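You operate a simulated robot arm through the tools that you are given. There is no shell and no other tool.

You run a simulated robot arm. Do the job below in one go: nothing can be reset, and whatever is moved stays where it is left.

Task
Label the capped bottle on the packing bench as the yellow card says.
Fine: set the label dial before you press the label lever, one label only; after that stand the bottle in the green crate and turn the dial back to plain. Set down upright: small bottle.

The check looks at the end state, three seconds after you hand in, the way a careful person would. Anything else that was tipped, shoved, dropped, spilled or broken makes it a failure.

Robot
A 7-joint arm with a three-finger gripper, fixed in place. Base frame: the origin is on the floor under the middle of its stand, x ahead of it, y to its left, z up; the work surface is at about z = 850. Units: mm, degrees, N and s.
It reaches about 1342 mm from its shoulder. Its first joint turns from -166.0 to 166.0 degrees. Payload 2.69 kg.
Tool frame: the origin (TCP) lies between the finger pads and is the grasp point; the fingertips stand 30 mm ahead of it; z points along the fingers, y is the line along which they close. The gripper opens to 128 mm; its body begins 117 mm behind the TCP.
Orientation is told as [roll, pitch, yaw] about the base's x, y, z axes, in that order, counted from this pose: with the fingers straight down and closing along the base's y, the tool's x points along the base's -x, its y along +y and its z along -z.

Tools
- The arm moves only by the tool step_arm. Its argument "series" is a list of rows, each an object (a shift or turn left out is 0, a gripper value left out holds the last) with "linear": the shift along the base's x, y, z in mm, a list of three; "rot": the turn, a rotation vector about the base's x, y, z in degrees, a list of three; "grip": the finger opening in mm, from 0 to 128. In form: [{"linear": [dx, dy, dz], "rot": [wx, wy, wz], "grip": grip}, ...]. A call has 1 to 20 rows; each row is the pose to reach, as a shift and turn from the pose commanded when the call began. Each row takes 0.2 s and may step no farther than 50 mm and 8.6 degrees from the row before; otherwise, or with a gripper value out of range, the whole call is refused. Where a pose cannot be reached the arm comes as near as it can. A force on the tool above 90 N (or 10 N above the force at the start of the call, whichever is more), or a blocked arm, ends the call early, and 0.2 s more pass. The fingers move at their own pace (about 127 mm/s each) and stop on an object; they squeeze with about 21 N. The grip force told is the motor's: it shows also when the fingers shut on nothing. Time passes only in rows, and 0.2 s behind the last, so rows that repeat a pose let the fingers close. It gives the time, the measured TCP pose, the force on the tool (base axes), the opening and the grip force at its end, in the units of the frame above (readings bear some noise), with the torque about the TCP (base axes, N m) and any sound that the robot's microphone picked up.
- Cameras (640 x 400 px; columns grow to the right, rows downward): "scene" is fixed at [219.8, -513.8, 1471.9]; the picture's right is [0.85, -0.52, 0.00], its down [-0.22, -0.37, -0.90] and it looks along [0.47, 0.77, -0.43] (base axes); focal length 369 px, centre (320, 200). "wrist" rides on the gripper at [58, 54, -131] in the tool frame; the picture's right is [-0.68, 0.74, 0.00], its down [-0.62, -0.57, -0.55] and it looks along [-0.40, -0.37, 0.84] (tool axes); focal length 234 px, centre (320, 200). There is no depth. A picture from a camera that has moved, and an enlarged one, comes with that camera's place and axes in the base frame and with its lens. The place of the scene camera against the robot may be out by one fixed shift of up to 25 mm in any direction.
- get_image(camera): a new picture of that camera. The clock stands still meanwhile.
- move_column(by): moves the trunk up (or, below 0, down) by that many mm; the arm rides with it, the base frame stays. It gives what a move gives, with no picture.
- close_up(camera, box): a new picture of the part [left, top, right, bottom] of that camera's present view, enlarged. The clock stands still meanwhile.
- hand_in(): hands the job in; it is judged then, once.

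Nothing tells you positions but the pictures and the camera data. Unless the task says otherwise, let go and move clear before handing in.

The tools are called after "Call:" by a JSON object that holds its "fn" and its "kwargs". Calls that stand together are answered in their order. step_arm: Moves the arm, as the interface text tells. Its arguments: {"type":"object","properties":{"series":{"type":"array","items":{"type":"object","properties":{"linear":{"type":"array","items":{"type":"number"}},"rot":{"type":"array","items":{"type":"number"}},"grip":{"type":"number"}}}}},"required":["series"]} The other tools are called the same way: move_column (by) moves the trunk up or down; get_image (camera) takes a picture; close_up (camera, box) takes an enlarged picture of a part of a camera's view; hand_in () hands the job in.

At the start:

```text
clock: 0.0
position: [543.5, 437.6, 1211.6]
orientation: [0.0, 0.0, 0.0]
contact_force: [0.7, -0.9, 0.4]
moment: [0.04, -0.03, 0.01]
grip_width: 127.9
finger_force: 0.1
trunk travel left (down, up): [-150.0, 200.0]
```

scene: 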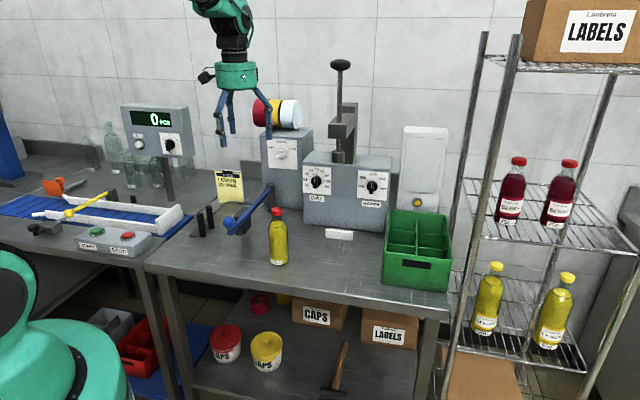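
wrist: 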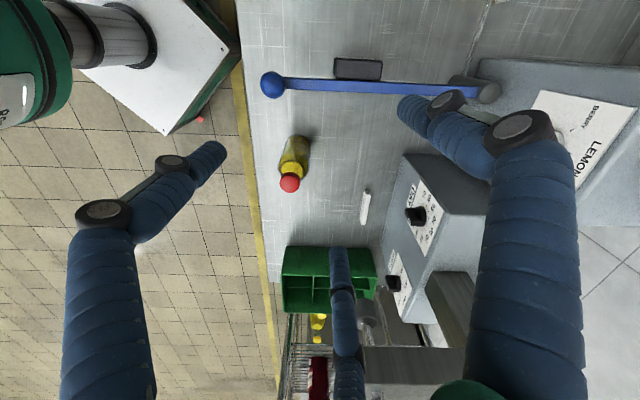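

I see a bench with a yellow-filled bottle with a red cap, a yellow card, a grey machine with dials, a blue lever, and a green crate. I'll enlarge the key parts before moving anything.

Call:
{"fn": "close_up", "kwargs": {"camera": "scene", "box": [200, 160, 260, 210]}}

Call:
{"fn": "close_up", "kwargs": {"camera": "scene", "box": [250, 80, 400, 240]}}

Call:
{"fn": "close_up", "kwargs": {"camera": "scene", "box": [190, 180, 330, 280]}}

Call:
{"fn": "close_up", "kwargs": {"camera": "scene", "box": [370, 100, 470, 300]}}

Call:
{"fn": "close_up", "kwargs": {"camera": "wrist", "box": [240, 40, 640, 340]}}

```text
8.00 times, centred on (230, 185) of scene
camera zoom: at [219.8, -513.8, 1471.9], right [0.85, -0.52, 0.0], down [-0.22, -0.37, -0.9], along [0.47, 0.77, -0.43], focal length 2955 px, centre (1040, 320)
```

zoom: 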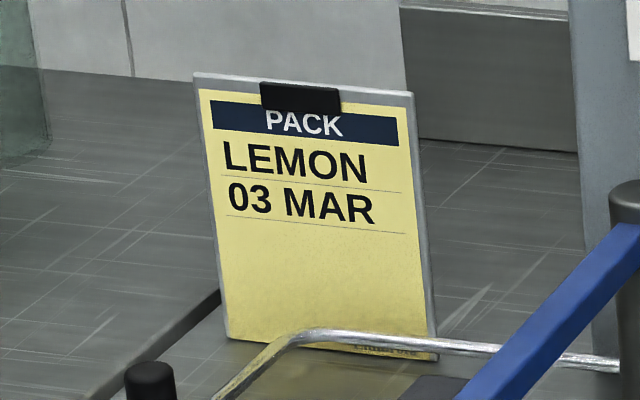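

```text
2.50 times, centred on (325, 160) of scene
camera zoom: at [219.8, -513.8, 1471.9], right [0.85, -0.52, 0.0], down [-0.22, -0.37, -0.9], along [0.47, 0.77, -0.43], focal length 924 px, centre (308, 300)
```

zoom: 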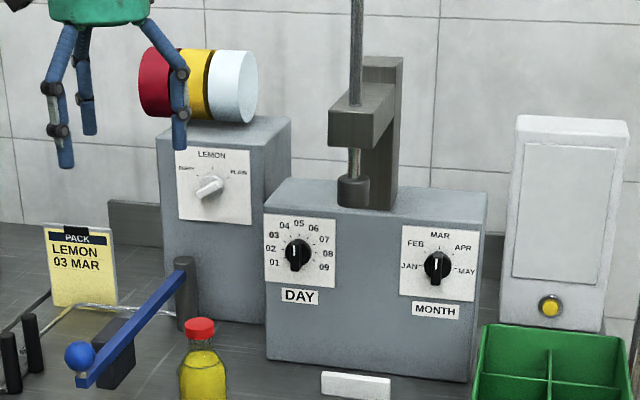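

```text
4.00 times, centred on (260, 230) of scene
camera zoom: at [219.8, -513.8, 1471.9], right [0.85, -0.52, 0.0], down [-0.22, -0.37, -0.9], along [0.47, 0.77, -0.43], focal length 1478 px, centre (560, 80)
```

zoom: 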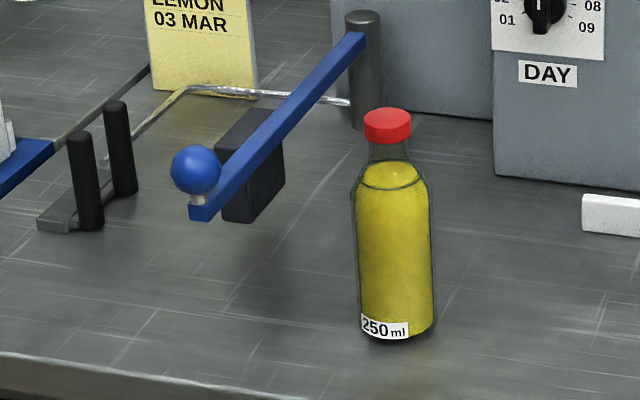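

```text
2.00 times, centred on (420, 200) of scene
camera zoom: at [219.8, -513.8, 1471.9], right [0.85, -0.52, 0.0], down [-0.22, -0.37, -0.9], along [0.47, 0.77, -0.43], focal length 739 px, centre (120, 200)
```

zoom: 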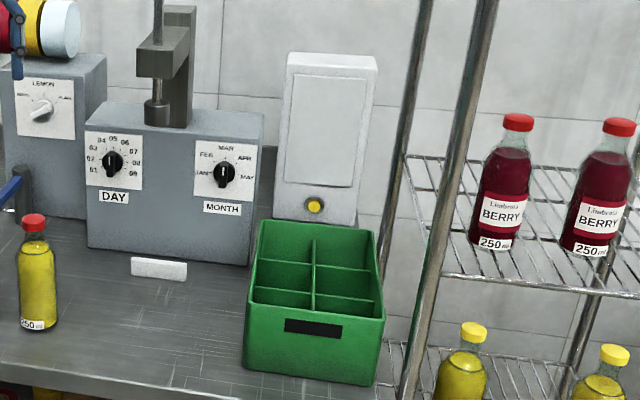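

```text
1.33 times, centred on (440, 190) of wrist
camera zoom: at [484.0, 491.3, 1342.1], right [0.68, 0.74, 0.0], down [0.62, -0.57, 0.55], along [0.4, -0.37, -0.84], focal length 312 px, centre (160, 213)
```

zoom: 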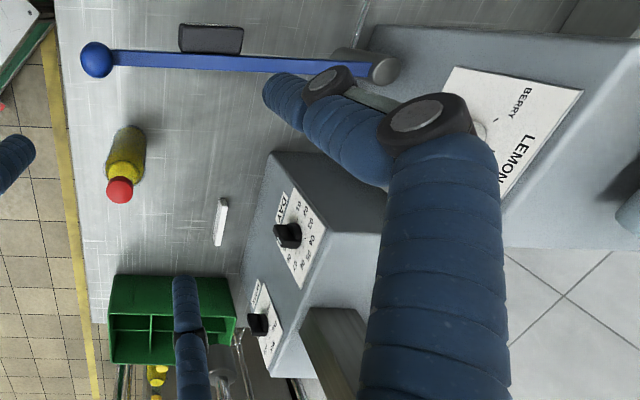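

The card reads LEMON, 03 MAR. There's a label machine with a dial (BERRY/LEMON/PLAIN) and blue lever, and a separate date box with DAY and MONTH dials and a tall-handled press. I'll zoom closer on each before deciding.

Call:
{"fn": "close_up", "kwargs": {"camera": "scene", "box": [260, 125, 310, 165]}}

Call:
{"fn": "close_up", "kwargs": {"camera": "scene", "box": [300, 155, 400, 215]}}

Call:
{"fn": "close_up", "kwargs": {"camera": "scene", "box": [315, 50, 395, 250]}}

Call:
{"fn": "close_up", "kwargs": {"camera": "scene", "box": [180, 170, 300, 245]}}

Call:
{"fn": "close_up", "kwargs": {"camera": "scene", "box": [0, 90, 200, 270]}}

Call:
{"fn": "close_up", "kwargs": {"camera": "scene", "box": [300, 210, 460, 310]}}

```text
10.00 times, centred on (285, 145) of scene
camera zoom: at [219.8, -513.8, 1471.9], right [0.85, -0.52, 0.0], down [-0.22, -0.37, -0.9], along [0.47, 0.77, -0.43], focal length 3694 px, centre (670, 750)
```

zoom: 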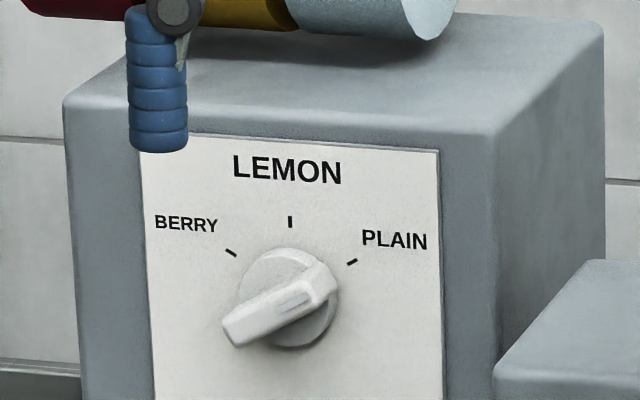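

```text
6.40 times, centred on (350, 185) of scene
camera zoom: at [219.8, -513.8, 1471.9], right [0.85, -0.52, 0.0], down [-0.22, -0.37, -0.9], along [0.47, 0.77, -0.43], focal length 2364 px, centre (128, 296)
```

zoom: 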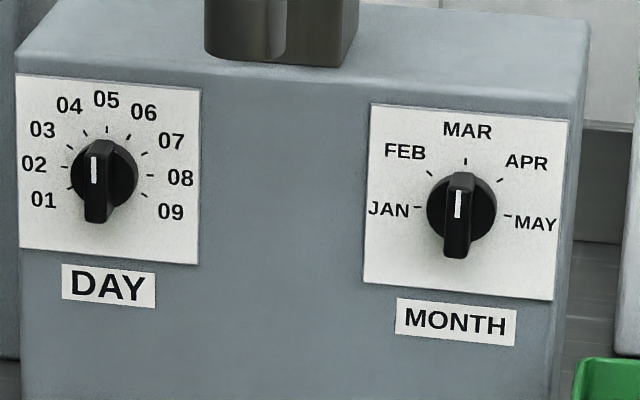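

```text
2.00 times, centred on (355, 150) of scene
camera zoom: at [219.8, -513.8, 1471.9], right [0.85, -0.52, 0.0], down [-0.22, -0.37, -0.9], along [0.47, 0.77, -0.43], focal length 739 px, centre (250, 300)
```

zoom: 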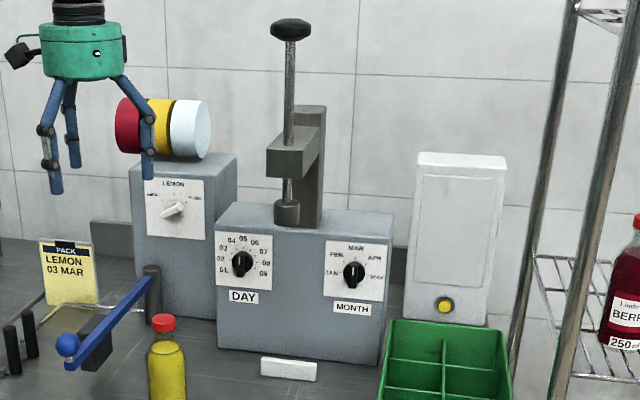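

```text
5.33 times, centred on (240, 208) of scene
camera zoom: at [219.8, -513.8, 1471.9], right [0.85, -0.52, 0.0], down [-0.22, -0.37, -0.9], along [0.47, 0.77, -0.43], focal length 1970 px, centre (747, 160)
```

zoom: 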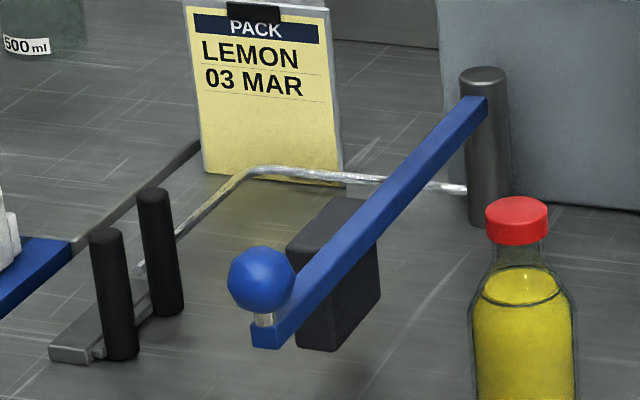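

```text
2.22 times, centred on (100, 180) of scene
camera zoom: at [219.8, -513.8, 1471.9], right [0.85, -0.52, 0.0], down [-0.22, -0.37, -0.9], along [0.47, 0.77, -0.43], focal length 821 px, centre (809, 244)
```

zoom: 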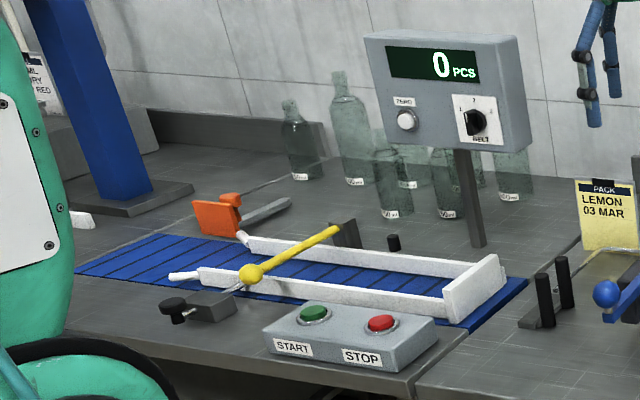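

```text
4.00 times, centred on (380, 260) of scene
camera zoom: at [219.8, -513.8, 1471.9], right [0.85, -0.52, 0.0], down [-0.22, -0.37, -0.9], along [0.47, 0.77, -0.43], focal length 1478 px, centre (80, -40)
```

zoom: 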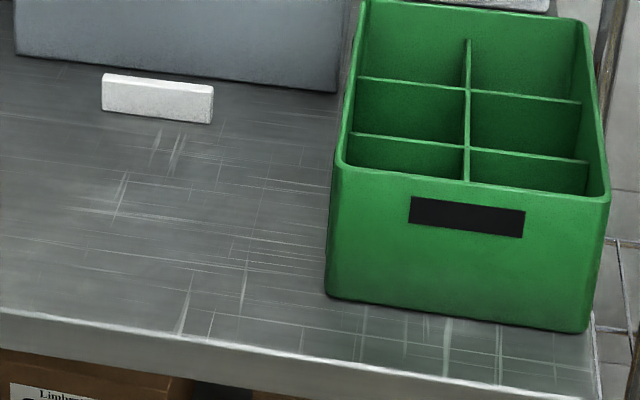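

I want to see whether the finished bottles on the shelf carry dates, and what the white box with the yellow button is, so I'm zooming in on those.

Call:
{"fn": "close_up", "kwargs": {"camera": "scene", "box": [490, 150, 590, 235]}}

Call:
{"fn": "close_up", "kwargs": {"camera": "scene", "box": [465, 255, 590, 355]}}

Call:
{"fn": "close_up", "kwargs": {"camera": "scene", "box": [390, 115, 460, 225]}}

Call:
{"fn": "close_up", "kwargs": {"camera": "scene", "box": [255, 195, 305, 275]}}

Call:
{"fn": "close_up", "kwargs": {"camera": "wrist", "box": [250, 40, 410, 320]}}

Call:
{"fn": "close_up", "kwargs": {"camera": "wrist", "box": [370, 140, 480, 330]}}

```text
4.71 times, centred on (540, 192) of scene
camera zoom: at [219.8, -513.8, 1471.9], right [0.85, -0.52, 0.0], down [-0.22, -0.37, -0.9], along [0.47, 0.77, -0.43], focal length 1738 px, centre (-715, 235)
```

zoom: 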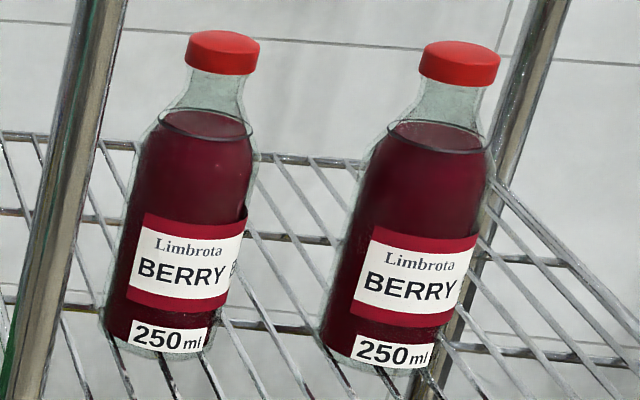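

```text
4.00 times, centred on (528, 305) of scene
camera zoom: at [219.8, -513.8, 1471.9], right [0.85, -0.52, 0.0], down [-0.22, -0.37, -0.9], along [0.47, 0.77, -0.43], focal length 1478 px, centre (-510, -220)
```

zoom: 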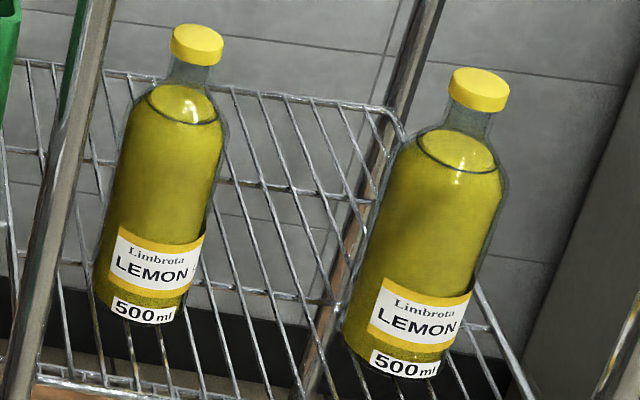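

```text
3.64 times, centred on (425, 170) of scene
camera zoom: at [219.8, -513.8, 1471.9], right [0.85, -0.52, 0.0], down [-0.22, -0.37, -0.9], along [0.47, 0.77, -0.43], focal length 1343 px, centre (-62, 309)
```

zoom: 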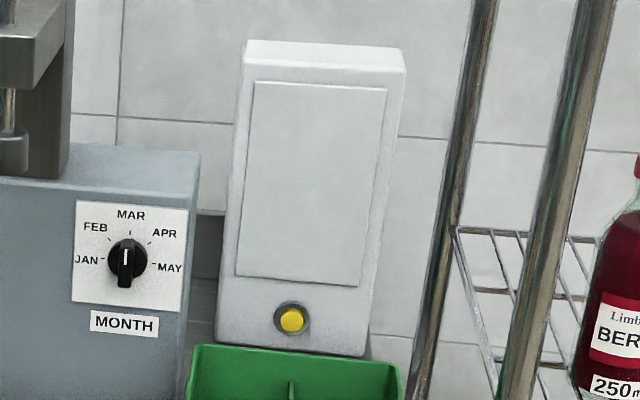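

```text
5.00 times, centred on (280, 235) of scene
camera zoom: at [219.8, -513.8, 1471.9], right [0.85, -0.52, 0.0], down [-0.22, -0.37, -0.9], along [0.47, 0.77, -0.43], focal length 1847 px, centre (520, 25)
```

zoom: 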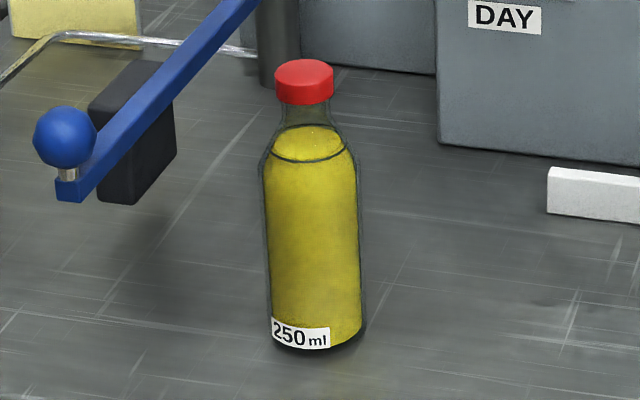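

```text
1.43 times, centred on (330, 180) of wrist
camera zoom: at [484.0, 491.3, 1342.1], right [0.68, 0.74, 0.0], down [0.62, -0.57, 0.55], along [0.4, -0.37, -0.84], focal length 334 px, centre (306, 229)
```

zoom: 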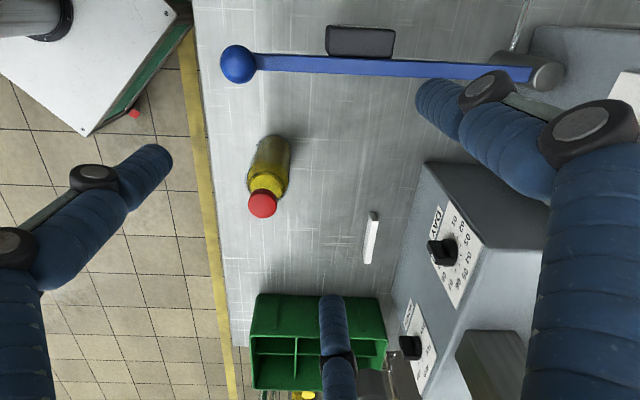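

```text
2.11 times, centred on (425, 235) of wrist
camera zoom: at [484.0, 491.3, 1342.1], right [0.68, 0.74, 0.0], down [0.62, -0.57, 0.55], along [0.4, -0.37, -0.84], focal length 493 px, centre (99, 126)
```

zoom: 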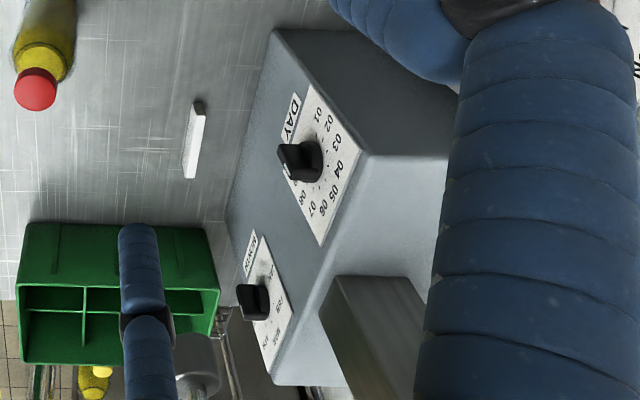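

The layout so far: the bench runs at 45° to the base. The label dial reads PLAIN, and the lever appears to swing horizontally towards two black posts, which form the bottle nest. I'll close the fingers to see their shape and clear the view, then take more pictures.

Call:
{"fn": "step_arm", "kwargs": {"series": [{"linear": [-20, -20, 20], "grip": 20}, {"linear": [-40, -40, 40], "grip": 20}, {"linear": [-60, -60, 60], "grip": 20}, {"linear": [-60, -60, 60], "grip": 20}]}}

Call:
{"fn": "get_image", "kwargs": {"camera": "wrist"}}

Call:
{"fn": "close_up", "kwargs": {"camera": "scene", "box": [150, 0, 310, 180]}}

```text
clock: 1.0
position: [482.4, 376.3, 1272.0]
orientation: [0.0, 0.0, 0.1]
contact_force: [0.3, -0.3, -0.9]
moment: [0.05, -0.02, 0.01]
grip_width: 19.8
finger_force: 0.0
trunk travel left (down, up): [-150.0, 200.0]
```

```text
taken
camera wrist: at [423.1, 430.5, 1402.8], right [0.68, 0.74, 0.0], down [0.62, -0.57, 0.55], along [0.4, -0.37, -0.84], focal length 234 px, centre (320, 200)
```

wrist: 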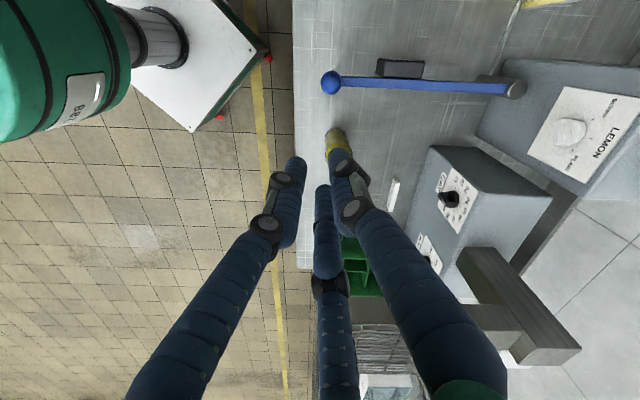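

```text
2.22 times, centred on (230, 90) of scene
camera zoom: at [219.8, -513.8, 1471.9], right [0.85, -0.52, 0.0], down [-0.22, -0.37, -0.9], along [0.47, 0.77, -0.43], focal length 821 px, centre (520, 444)
```

zoom: 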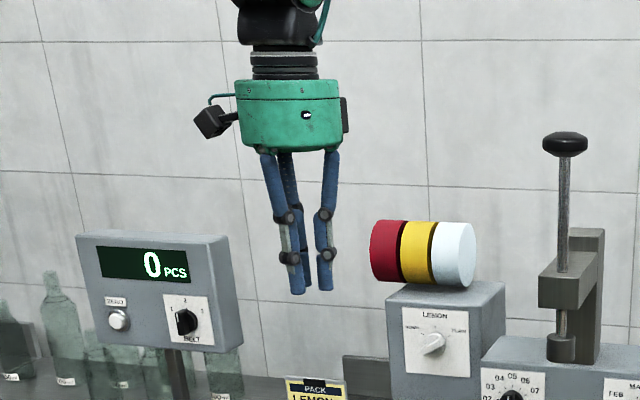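

Three fingers close two against one, with the pair about 32 mm apart. I'll turn the gripper to horizontal, pointing into the bench, at a safe height to check that the pose is reachable and to view the stations from the front.

Call:
{"fn": "step_arm", "kwargs": {"series": [{"linear": [0, 0, -5], "rot": [5.66, -5.66, 0]}, {"linear": [0, 0, -10], "rot": [11.31, -11.31, 0]}, {"linear": [0, 0, -15], "rot": [16.97, -16.97, 0]}, {"linear": [0, 0, -20], "rot": [22.63, -22.63, 0]}, {"linear": [0, 0, -25], "rot": [28.28, -28.28, 0]}, {"linear": [0, 0, -30], "rot": [33.94, -33.94, 0]}, {"linear": [0, 0, -35], "rot": [39.6, -39.6, 0]}, {"linear": [0, 0, -40], "rot": [45.25, -45.25, 0]}, {"linear": [0, 0, -45], "rot": [50.91, -50.91, 0]}, {"linear": [0, 0, -50], "rot": [56.57, -56.57, 0]}, {"linear": [0, 0, -55], "rot": [62.23, -62.23, 0]}, {"linear": [0, 0, -60], "rot": [63.64, -63.64, 0]}, {"linear": [0, 0, -60], "rot": [63.64, -63.64, 0]}]}}

Call:
{"fn": "get_image", "kwargs": {"camera": "wrist"}}

Call:
{"fn": "get_image", "kwargs": {"camera": "scene"}}

```text
clock: 3.8
position: [486.4, 374.6, 1210.5]
orientation: [90.0, -45.1, -44.6]
contact_force: [1.3, 1.2, -0.5]
moment: [0.05, -0.01, 0.03]
grip_width: 20.0
finger_force: 0.0
out of reach, approached as far as the arm can: row 9
trunk travel left (down, up): [-150.0, 200.0]
```

```text
taken
camera wrist: at [336.4, 337.6, 1207.6], right [-0.03, 0.03, 1.0], down [0.21, -0.98, 0.04], along [0.98, 0.21, 0.02], focal length 234 px, centre (320, 200)
```

wrist: 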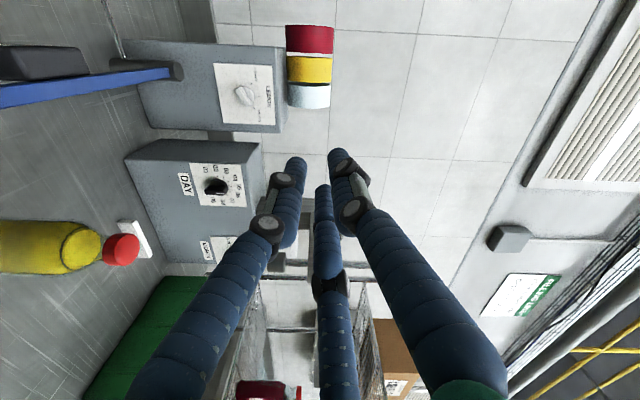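

```text
taken
```

scene: 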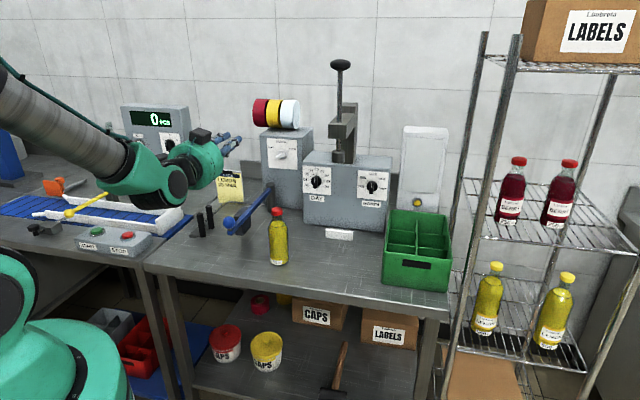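

The horizontal pose is reachable with the arm coming in from the left, well above everything. I'll enlarge the dial and the lever/nest from here for triangulation.

Call:
{"fn": "close_up", "kwargs": {"camera": "wrist", "box": [190, 50, 310, 140]}}

Call:
{"fn": "close_up", "kwargs": {"camera": "wrist", "box": [0, 20, 200, 145]}}

Call:
{"fn": "close_up", "kwargs": {"camera": "wrist", "box": [0, 120, 280, 320]}}

```text
4.44 times, centred on (250, 95) of wrist
camera zoom: at [336.4, 337.6, 1207.6], right [-0.03, 0.03, 1.0], down [0.21, -0.98, 0.04], along [0.98, 0.21, 0.02], focal length 1041 px, centre (631, 667)
```

zoom: 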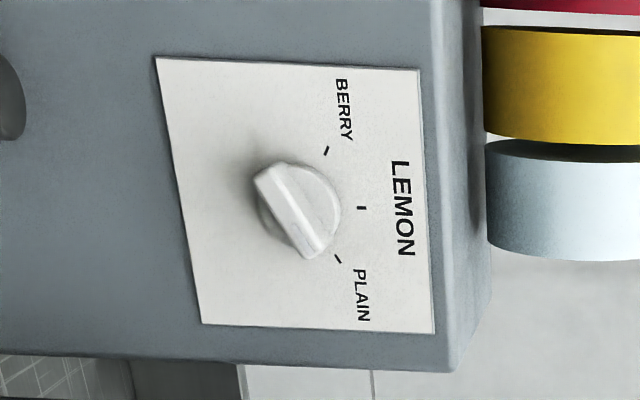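

```text
3.20 times, centred on (100, 82) of wrist
camera zoom: at [336.4, 337.6, 1207.6], right [-0.03, 0.03, 1.0], down [0.21, -0.98, 0.04], along [0.98, 0.21, 0.02], focal length 749 px, centre (1024, 576)
```

zoom: 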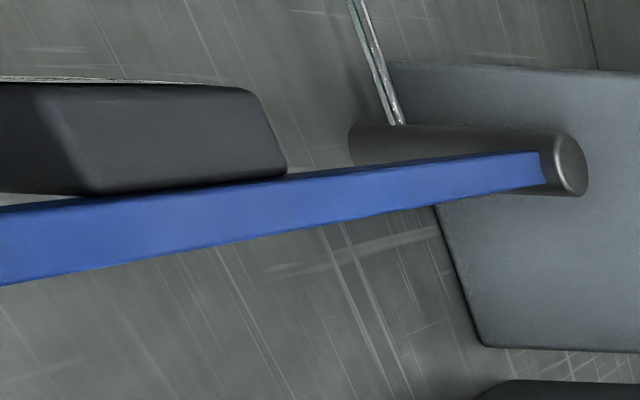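

```text
2.00 times, centred on (140, 220) of wrist
camera zoom: at [336.4, 337.6, 1207.6], right [-0.03, 0.03, 1.0], down [0.21, -0.98, 0.04], along [0.98, 0.21, 0.02], focal length 468 px, centre (680, 160)
```

zoom: 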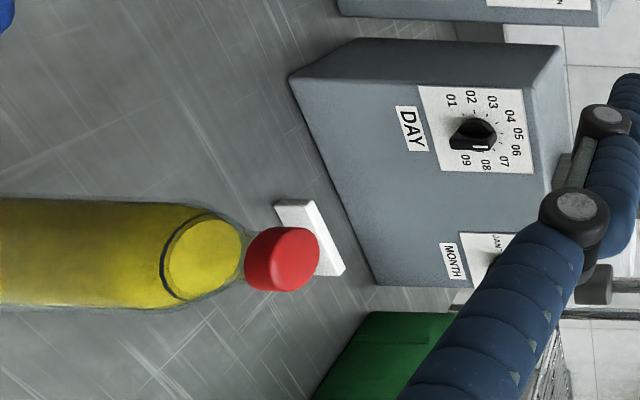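

Dial estimate: s≈84 along the bench, p≈975 deep, z≈1061 (bench axes e=(.707,-.707), n=(.707,.707)). I'll move to a higher intermediate pose in front of it, turn 15° so the fingers will close across the knob bar, and check arm clearance.

Call:
{"fn": "step_arm", "kwargs": {"series": [{"linear": [17, 16, -11], "rot": [1.5, 1.5, 0], "grip": 40}, {"linear": [35, 33, -22], "rot": [3, 3, 0]}, {"linear": [52, 49, -34], "rot": [4.5, 4.5, 0]}, {"linear": [69, 66, -45], "rot": [6, 6, 0]}, {"linear": [87, 82, -56], "rot": [7.5, 7.5, 0]}, {"linear": [104, 99, -67], "rot": [9, 9, 0]}, {"linear": [121, 115, -79], "rot": [10.6, 10.6, 0]}, {"linear": [139, 131, -90], "rot": [10.6, 10.6, 0]}, {"linear": [139, 131, -90], "rot": [10.6, 10.6, 0]}]}}

Call:
{"fn": "get_image", "kwargs": {"camera": "wrist"}}

Call:
{"fn": "get_image", "kwargs": {"camera": "scene"}}

```text
clock: 5.8
position: [640.2, 489.2, 1125.6]
orientation: [89.6, -29.9, -42.8]
contact_force: [0.2, 1.3, -0.6]
moment: [0.05, -0.05, -0.01]
grip_width: 39.7
finger_force: 0.0
out of reach, approached as far as the arm can: row 1, 2, 3, 4, 5, 6, 7, 8, 9
trunk travel left (down, up): [-150.0, 200.0]
```

```text
taken
camera wrist: at [493.2, 446.2, 1142.7], right [0.16, -0.14, 0.98], down [0.22, -0.96, -0.18], along [0.96, 0.25, -0.12], focal length 234 px, centre (320, 200)
```

wrist: 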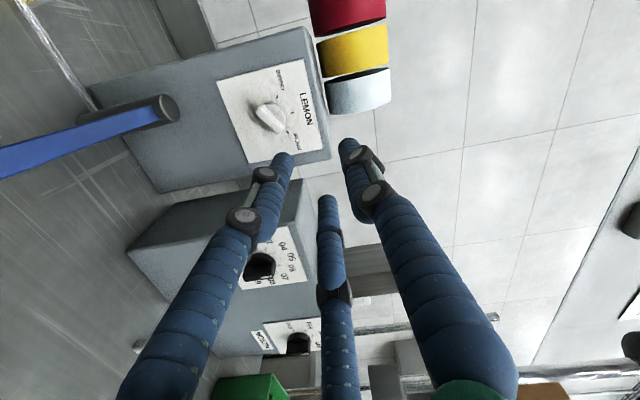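

```text
taken
```

scene: 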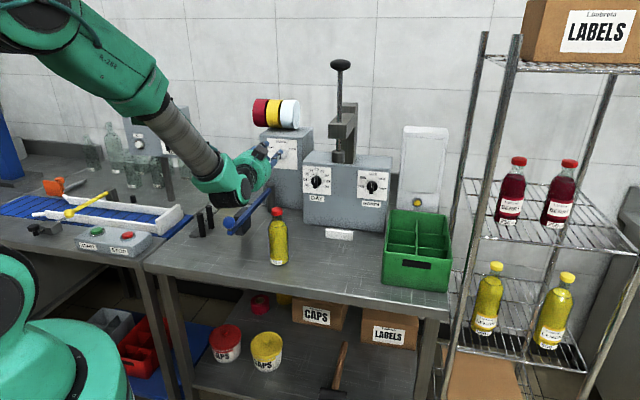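

The arm reports it couldn't quite reach this pose; it is about 26 mm off to the right. I'll back up a little, higher, and test the other roll angle to find which posture it can hold.

Call:
{"fn": "step_arm", "kwargs": {"series": [{"linear": [-10, -10, 15], "rot": [-5, -5, 0]}, {"linear": [-20, -20, 30], "rot": [-10, -10, 0]}, {"linear": [-30, -30, 45], "rot": [-15, -15, 0]}, {"linear": [-35, -35, 60], "rot": [-20, -20, 0]}, {"linear": [-35, -35, 60], "rot": [-25, -25, 0]}, {"linear": [-35, -35, 60], "rot": [-30, -30, 0]}, {"linear": [-35, -35, 60], "rot": [-36, -36, 0]}, {"linear": [-35, -35, 60], "rot": [-42.4, -42.4, 0]}, {"linear": [-35, -35, 60], "rot": [-42.4, -42.4, 0]}]}}

Call:
{"fn": "get_image", "kwargs": {"camera": "scene"}}

```text
refused: row 8 steps farther than a row can; nothing moved
```

```text
taken
```

scene: 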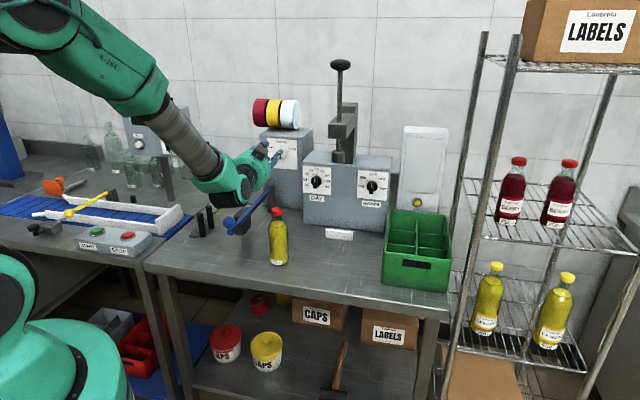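

One row stepped too far, so nothing moved. I'm repeating the test with smaller turns.

Call:
{"fn": "step_arm", "kwargs": {"series": [{"linear": [-10, -10, 15], "rot": [-5, -5, 0]}, {"linear": [-20, -20, 30], "rot": [-10, -10, 0]}, {"linear": [-30, -30, 45], "rot": [-15, -15, 0]}, {"linear": [-35, -35, 60], "rot": [-20, -20, 0]}, {"linear": [-35, -35, 60], "rot": [-25, -25, 0]}, {"linear": [-35, -35, 60], "rot": [-30, -30, 0]}, {"linear": [-35, -35, 60], "rot": [-35, -35, 0]}, {"linear": [-35, -35, 60], "rot": [-40, -40, 0]}, {"linear": [-35, -35, 60], "rot": [-42.4, -42.4, 0]}, {"linear": [-35, -35, 60], "rot": [-42.4, -42.4, 0]}]}}

Call:
{"fn": "get_image", "kwargs": {"camera": "scene"}}

```text
clock: 8.0
position: [607.1, 452.2, 1186.5]
orientation: [-14.9, -90.0, 60.6]
contact_force: [0.6, 0.7, 0.6]
moment: [-0.02, -0.02, -0.03]
grip_width: 39.9
finger_force: 0.0
out of reach, approached as far as the arm can: row 1, 2, 3
trunk travel left (down, up): [-150.0, 200.0]
```

```text
taken
```

scene: 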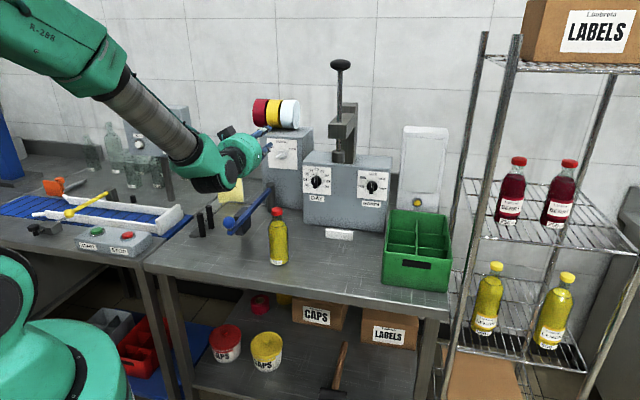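

That roll direction works; the first one hits a wrist joint limit. I'll rotate 120° counter-clockwise so I grip the knob from the opposite side, which leaves 60° more turn available and keeps the camera on the upper right, away from the lever.

Call:
{"fn": "step_arm", "kwargs": {"series": [{"rot": [-5.657, -5.657, 0]}, {"rot": [-11.314, -11.314, 0]}, {"rot": [-16.971, -16.971, 0]}, {"rot": [-22.627, -22.627, 0]}, {"rot": [-28.284, -28.284, 0]}, {"rot": [-33.941, -33.941, 0]}, {"rot": [-39.598, -39.598, 0]}, {"rot": [-45.255, -45.255, 0]}, {"rot": [-50.912, -50.912, 0]}, {"rot": [-56.569, -56.569, 0]}, {"rot": [-62.225, -62.225, 0]}, {"rot": [-67.882, -67.882, 0]}, {"rot": [-73.539, -73.539, 0]}, {"rot": [-79.196, -79.196, 0]}, {"rot": [-84.853, -84.853, 0]}, {"rot": [-84.853, -84.853, 0]}]}}

Call:
{"fn": "get_image", "kwargs": {"camera": "wrist"}}

Call:
{"fn": "get_image", "kwargs": {"camera": "scene"}}

```text
clock: 11.4
position: [603.5, 451.5, 1186.5]
orientation: [-89.9, 30.0, 135.1]
contact_force: [-1.0, -0.4, -10.4]
moment: [0.82, -0.74, -0.01]
grip_width: 39.8
finger_force: 0.0
out of reach, approached as far as the arm can: row 1, 2, 3, 4, 5, 6, 7, 8, 9, 10, 11, 12
trunk travel left (down, up): [-150.0, 200.0]
```

```text
taken
camera wrist: at [565.0, 304.9, 1168.4], right [-0.15, 0.15, -0.98], down [-0.97, 0.19, 0.18], along [0.21, 0.97, 0.12], focal length 234 px, centre (320, 200)
```

wrist: 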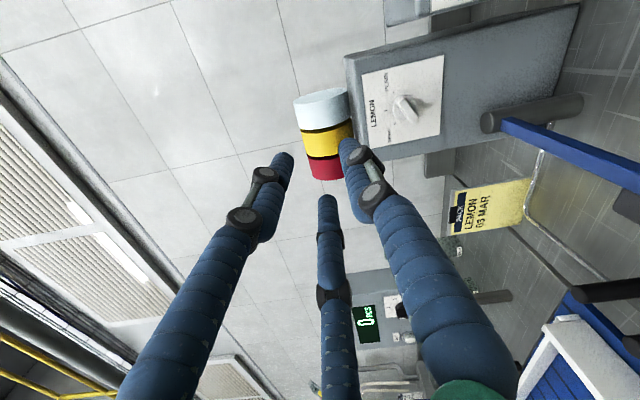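

```text
taken
```

scene: 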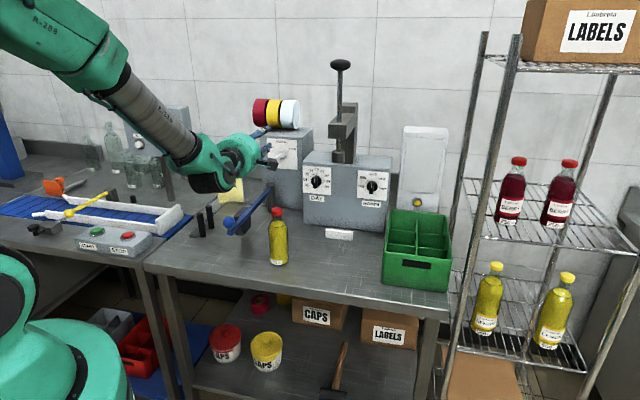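

The grip orientation for PLAIN is reached and everything looks undisturbed. I'll rest one moment to re-read the force and zoom in on the knob to triangulate.

Call:
{"fn": "step_arm", "kwargs": {"series": [{"linear": [0, 0, 0]}, {"linear": [0, 0, 0]}]}}

Call:
{"fn": "close_up", "kwargs": {"camera": "wrist", "box": [350, 50, 450, 160]}}

Call:
{"fn": "close_up", "kwargs": {"camera": "wrist", "box": [440, 80, 640, 280]}}

Call:
{"fn": "close_up", "kwargs": {"camera": "scene", "box": [160, 110, 300, 250]}}

```text
clock: 12.0
position: [603.9, 452.7, 1186.6]
orientation: [-89.9, 30.1, 135.0]
contact_force: [0.2, 0.7, -0.7]
moment: [0.01, -0.01, -0.03]
grip_width: 40.1
finger_force: 0.0
trunk travel left (down, up): [-150.0, 200.0]
```

```text
3.64 times, centred on (400, 105) of wrist
camera zoom: at [565.2, 304.9, 1168.8], right [-0.15, 0.15, -0.98], down [-0.96, 0.19, 0.18], along [0.21, 0.97, 0.12], focal length 852 px, centre (29, 546)
```

zoom: 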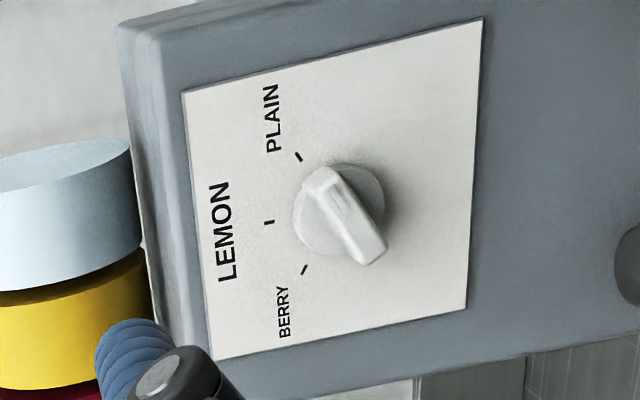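

```text
2.00 times, centred on (540, 180) of wrist
camera zoom: at [565.2, 304.9, 1168.8], right [-0.15, 0.15, -0.98], down [-0.96, 0.19, 0.18], along [0.21, 0.97, 0.12], focal length 468 px, centre (-120, 240)
```

zoom: 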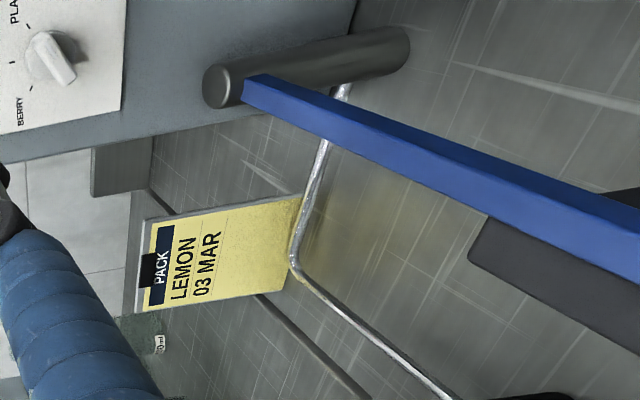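

```text
2.86 times, centred on (230, 180) of scene
camera zoom: at [219.8, -513.8, 1471.9], right [0.85, -0.52, 0.0], down [-0.22, -0.37, -0.9], along [0.47, 0.77, -0.43], focal length 1056 px, centre (577, 257)
```

zoom: 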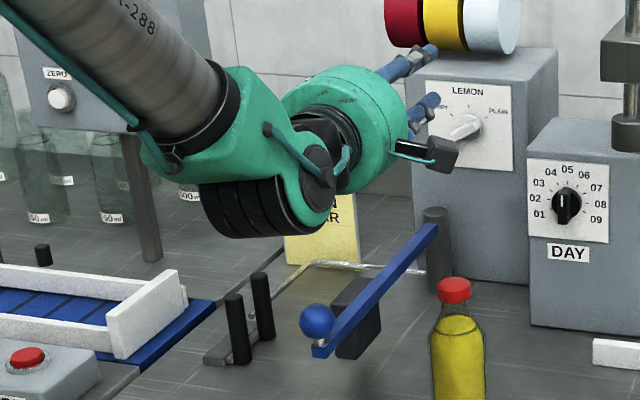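

The knob centre triangulates well at s≈85, p≈989 (panel), z≈1062, with the bar front at p≈965; the lever pivot post top is at z≈957. I'll come forward at a higher level first, then check the low wrist housing against the lever ball before descending.

Call:
{"fn": "step_arm", "kwargs": {"series": [{"linear": [13, 18, -6]}, {"linear": [26, 36.5, -12]}, {"linear": [39, 55, -18]}, {"linear": [52, 73, -24]}, {"linear": [65, 91, -30]}, {"linear": [78.5, 109.6, -36]}, {"linear": [78.5, 109.6, -36]}]}}

Call:
{"fn": "get_image", "kwargs": {"camera": "wrist"}}

Call:
{"fn": "close_up", "kwargs": {"camera": "scene", "box": [120, 80, 320, 260]}}

```text
clock: 13.6
position: [681.9, 562.1, 1148.9]
orientation: [-90.0, 30.0, 135.0]
contact_force: [0.4, 0.2, -0.2]
moment: [0.0, -0.03, 0.03]
grip_width: 40.0
finger_force: 0.0
trunk travel left (down, up): [-150.0, 200.0]
```

```text
taken
camera wrist: at [643.2, 414.3, 1131.5], right [-0.15, 0.15, -0.98], down [-0.96, 0.19, 0.18], along [0.21, 0.97, 0.12], focal length 234 px, centre (320, 200)
```

wrist: 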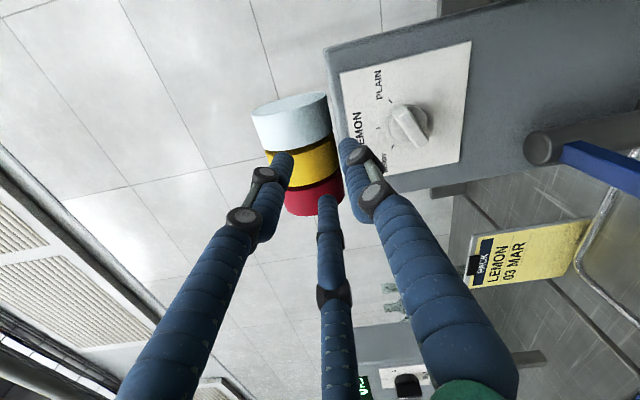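

```text
2.22 times, centred on (220, 170) of scene
camera zoom: at [219.8, -513.8, 1471.9], right [0.85, -0.52, 0.0], down [-0.22, -0.37, -0.9], along [0.47, 0.77, -0.43], focal length 821 px, centre (542, 267)
```

zoom: 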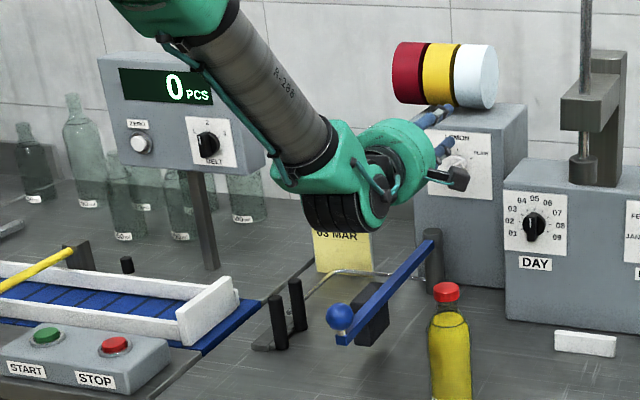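

Reached accurately, and the wrist housing is clear. I'll descend diagonally to dial height just short of the knob and verify alignment with pictures.

Call:
{"fn": "step_arm", "kwargs": {"series": [{"linear": [14.1, 14.1, -20]}, {"linear": [28.3, 28.3, -40]}, {"linear": [28.3, 28.3, -60]}, {"linear": [28.3, 28.3, -75]}, {"linear": [28.3, 28.3, -87]}, {"linear": [28.3, 28.3, -87]}]}}

Call:
{"fn": "get_image", "kwargs": {"camera": "wrist"}}

Call:
{"fn": "close_up", "kwargs": {"camera": "scene", "box": [120, 80, 320, 260]}}

Call:
{"fn": "close_up", "kwargs": {"camera": "scene", "box": [240, 120, 320, 170]}}

```text
clock: 15.0
position: [710.1, 591.3, 1062.8]
orientation: [-90.0, 30.1, 135.0]
contact_force: [0.3, 0.2, -0.3]
moment: [0.04, 0.0, 0.02]
grip_width: 40.0
finger_force: 0.0
trunk travel left (down, up): [-150.0, 200.0]
```

```text
taken
camera wrist: at [671.5, 444.0, 1045.4], right [-0.15, 0.15, -0.98], down [-0.96, 0.19, 0.18], along [0.21, 0.97, 0.12], focal length 234 px, centre (320, 200)
```

wrist: 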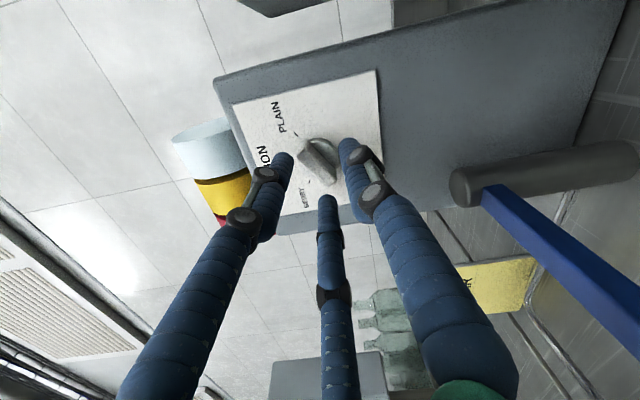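

```text
2.22 times, centred on (220, 170) of scene
camera zoom: at [219.8, -513.8, 1471.9], right [0.85, -0.52, 0.0], down [-0.22, -0.37, -0.9], along [0.47, 0.77, -0.43], focal length 821 px, centre (542, 267)
```

zoom: 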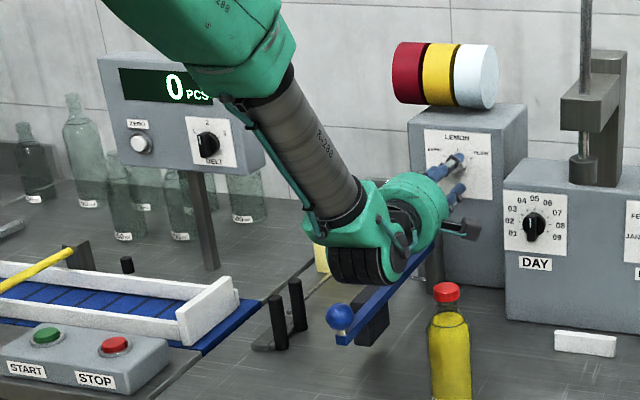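

```text
8.00 times, centred on (280, 145) of scene
camera zoom: at [219.8, -513.8, 1471.9], right [0.85, -0.52, 0.0], down [-0.22, -0.37, -0.9], along [0.47, 0.77, -0.43], focal length 2955 px, centre (640, 640)
```

zoom: 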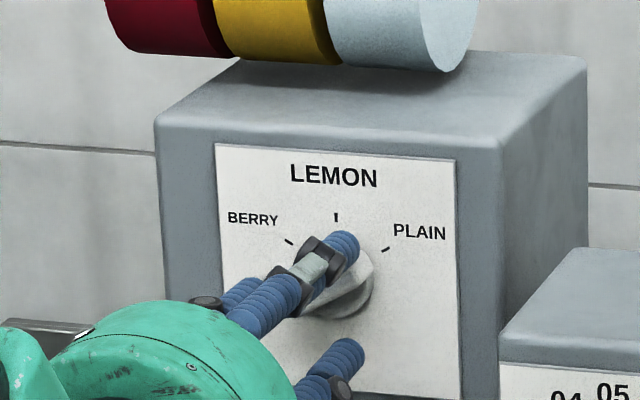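

The lever and bottle are untouched and the knob sits between the fingers. I'll zoom in on the wrist view to check centring before advancing.

Call:
{"fn": "close_up", "kwargs": {"camera": "wrist", "box": [260, 100, 400, 220]}}

```text
3.33 times, centred on (330, 160) of wrist
camera zoom: at [671.5, 444.0, 1045.4], right [-0.15, 0.15, -0.98], down [-0.96, 0.19, 0.18], along [0.21, 0.97, 0.12], focal length 781 px, centre (287, 333)
```

zoom: 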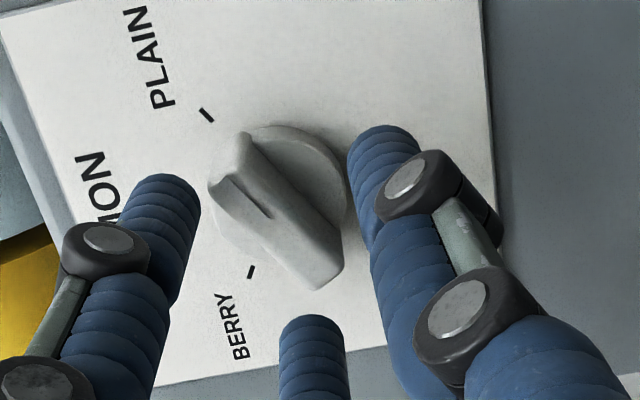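

The bar is centred and aligned to within about 2 mm. I'm advancing 25 mm so the tips straddle the bar, then closing.

Call:
{"fn": "step_arm", "kwargs": {"series": [{"linear": [9, 9, 0], "grip": 40}, {"linear": [17.7, 17.7, 0], "grip": 40}, {"linear": [17.7, 17.7, 0], "grip": 40}]}}

Call:
{"fn": "close_up", "kwargs": {"camera": "wrist", "box": [260, 100, 400, 220]}}

```text
clock: 15.8
position: [726.7, 610.8, 1063.4]
orientation: [-90.0, 30.0, 135.0]
contact_force: [-0.2, -0.1, 1.9]
moment: [0.03, -0.06, 0.01]
grip_width: 41.1
finger_force: 1.3
trunk travel left (down, up): [-150.0, 200.0]
```

```text
3.33 times, centred on (330, 160) of wrist
camera zoom: at [689.0, 461.7, 1045.3], right [-0.15, 0.15, -0.98], down [-0.96, 0.19, 0.18], along [0.21, 0.97, 0.12], focal length 781 px, centre (287, 333)
```

zoom: 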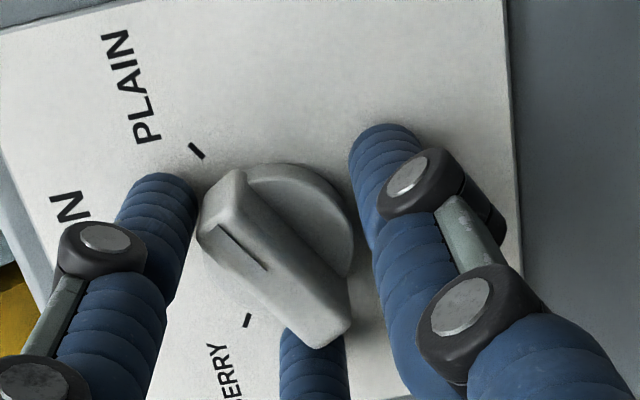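

Alignment still looks good. I'm closing the fingers on the knob bar.

Call:
{"fn": "step_arm", "kwargs": {"series": [{"grip": 25}, {"grip": 12}, {"grip": 5}, {"grip": 0}, {"grip": 0}]}}

Call:
{"fn": "close_up", "kwargs": {"camera": "wrist", "box": [260, 100, 400, 220]}}

```text
clock: 17.0
position: [727.5, 611.0, 1068.4]
orientation: [-90.5, 30.1, 134.7]
contact_force: [-2.8, 25.6, 36.8]
moment: [0.28, -0.32, 0.51]
grip_width: 20.5
finger_force: 44.8
trunk travel left (down, up): [-150.0, 200.0]
```

```text
3.33 times, centred on (330, 160) of wrist
camera zoom: at [688.7, 463.6, 1050.0], right [-0.15, 0.16, -0.98], down [-0.97, 0.19, 0.18], along [0.21, 0.97, 0.12], focal length 781 px, centre (287, 333)
```

zoom: 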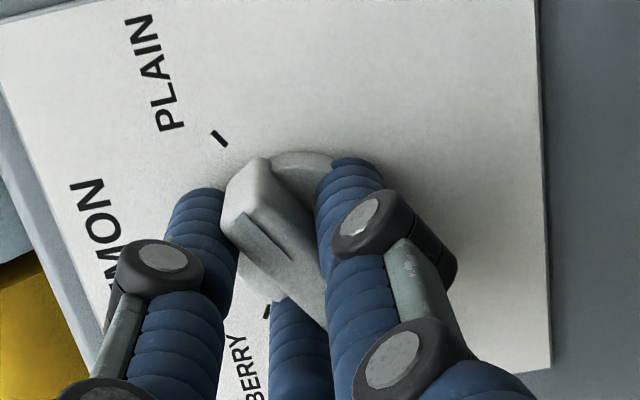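

The bar is slightly off the gripper's centre: the pair of fingers pushes alone with about 40 N. I'll shift the tool a few mm towards the pair's side so the grip balances.

Call:
{"fn": "step_arm", "kwargs": {"series": [{"linear": [-1.0, 1.0, 2.5], "grip": 0}, {"linear": [-2.0, 2.0, 5.0], "grip": 0}, {"linear": [-2.0, 2.0, 5.0], "grip": 0}]}}

Call:
{"fn": "close_up", "kwargs": {"camera": "wrist", "box": [260, 100, 400, 220]}}

```text
clock: 17.8
position: [727.1, 610.2, 1067.7]
orientation: [-90.1, 29.9, 134.8]
contact_force: [11.4, 19.3, 26.5]
moment: [0.5, -0.56, -0.3]
grip_width: 20.2
finger_force: 44.9
trunk travel left (down, up): [-150.0, 200.0]
```

```text
3.33 times, centred on (330, 160) of wrist
camera zoom: at [688.1, 463.6, 1050.9], right [-0.15, 0.15, -0.98], down [-0.96, 0.19, 0.18], along [0.21, 0.97, 0.12], focal length 781 px, centre (287, 333)
```

zoom: 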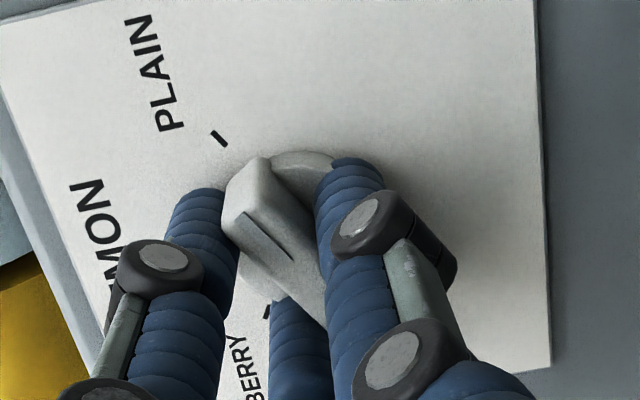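

Force is falling as I shift. I'll move a bit more in the same direction.

Call:
{"fn": "step_arm", "kwargs": {"series": [{"linear": [-0.5, 0.5, 1.3], "grip": 0}, {"linear": [-1.0, 1.0, 2.6], "grip": 0}, {"linear": [-1.0, 1.0, 2.6], "grip": 0}]}}

```text
clock: 18.6
position: [727.3, 610.6, 1068.0]
orientation: [-89.8, 30.0, 135.0]
contact_force: [27.3, 10.5, 15.1]
moment: [0.38, -0.54, -0.66]
grip_width: 20.4
finger_force: 44.4
trunk travel left (down, up): [-150.0, 200.0]
```

The side load is nearly balanced. I'll relax the remaining forward pull before turning.

Call:
{"fn": "step_arm", "kwargs": {"series": [{"linear": [2.0, 0.5, 0.8], "grip": 0}, {"linear": [4.0, 1.0, 1.6], "grip": 0}, {"linear": [4.0, 1.0, 1.6], "grip": 0}]}}

```text
clock: 19.4
position: [727.0, 610.9, 1069.3]
orientation: [-89.5, 29.9, 135.2]
contact_force: [-17.0, -24.4, 2.5]
moment: [0.08, -0.11, -0.32]
grip_width: 20.2
finger_force: 45.3
trunk travel left (down, up): [-150.0, 200.0]
```

The gripper turns out to be a three-jaw type, so the bar sits about 5 mm to one side of the TCP, now clamped in balance. I'll turn counter-clockwise about the knob's own axis, the first 30° as a check.

Call:
{"fn": "step_arm", "kwargs": {"series": [{"linear": [-1.69, -0.85, -0.4], "rot": [-5.303, -5.303, 0], "grip": 0}, {"linear": [-2.08, -0.46, -0.87], "rot": [-10.607, -10.607, 0], "grip": 0}, {"linear": [-2.41, -0.13, -1.42], "rot": [-15.91, -15.91, 0], "grip": 0}, {"linear": [-2.69, 0.15, -2.01], "rot": [-21.213, -21.213, 0], "grip": 0}, {"linear": [-2.69, 0.15, -2.01], "rot": [-21.213, -21.213, 0], "grip": 0}]}}

Call:
{"fn": "close_up", "kwargs": {"camera": "wrist", "box": [260, 100, 400, 220]}}

Call:
{"fn": "close_up", "kwargs": {"camera": "scene", "box": [240, 120, 320, 170]}}

```text
clock: 20.6
position: [726.3, 612.1, 1067.4]
orientation: [-89.4, 60.1, 135.5]
contact_force: [-23.6, -15.2, -21.4]
moment: [-0.53, 0.66, 0.14]
grip_width: 20.0
finger_force: 45.1
trunk travel left (down, up): [-150.0, 200.0]
```

```text
3.33 times, centred on (330, 160) of wrist
camera zoom: at [686.2, 466.0, 1091.1], right [0.21, -0.22, -0.95], down [-0.95, 0.17, -0.25], along [0.22, 0.96, -0.17], focal length 781 px, centre (287, 333)
```

zoom: 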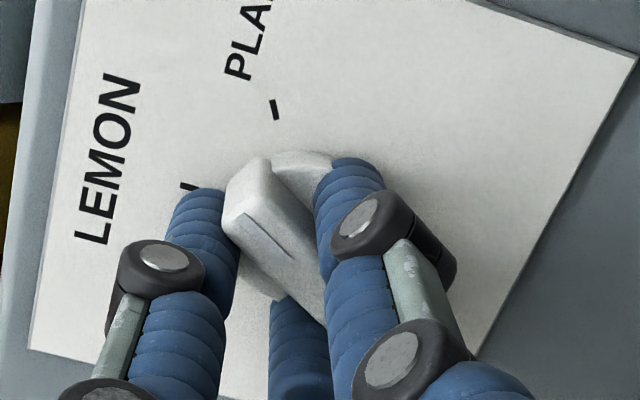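

```text
8.00 times, centred on (280, 145) of scene
camera zoom: at [219.8, -513.8, 1471.9], right [0.85, -0.52, 0.0], down [-0.22, -0.37, -0.9], along [0.47, 0.77, -0.43], focal length 2955 px, centre (640, 640)
```

zoom: 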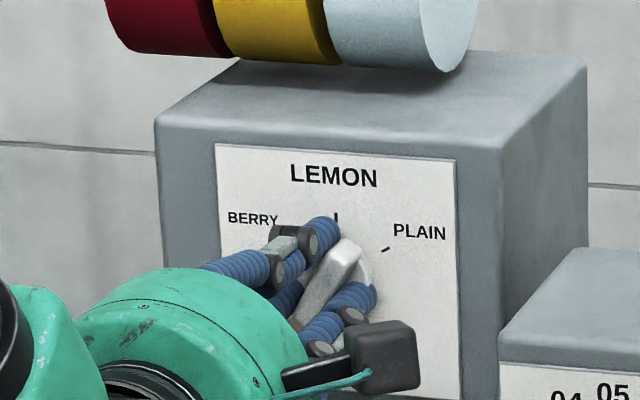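

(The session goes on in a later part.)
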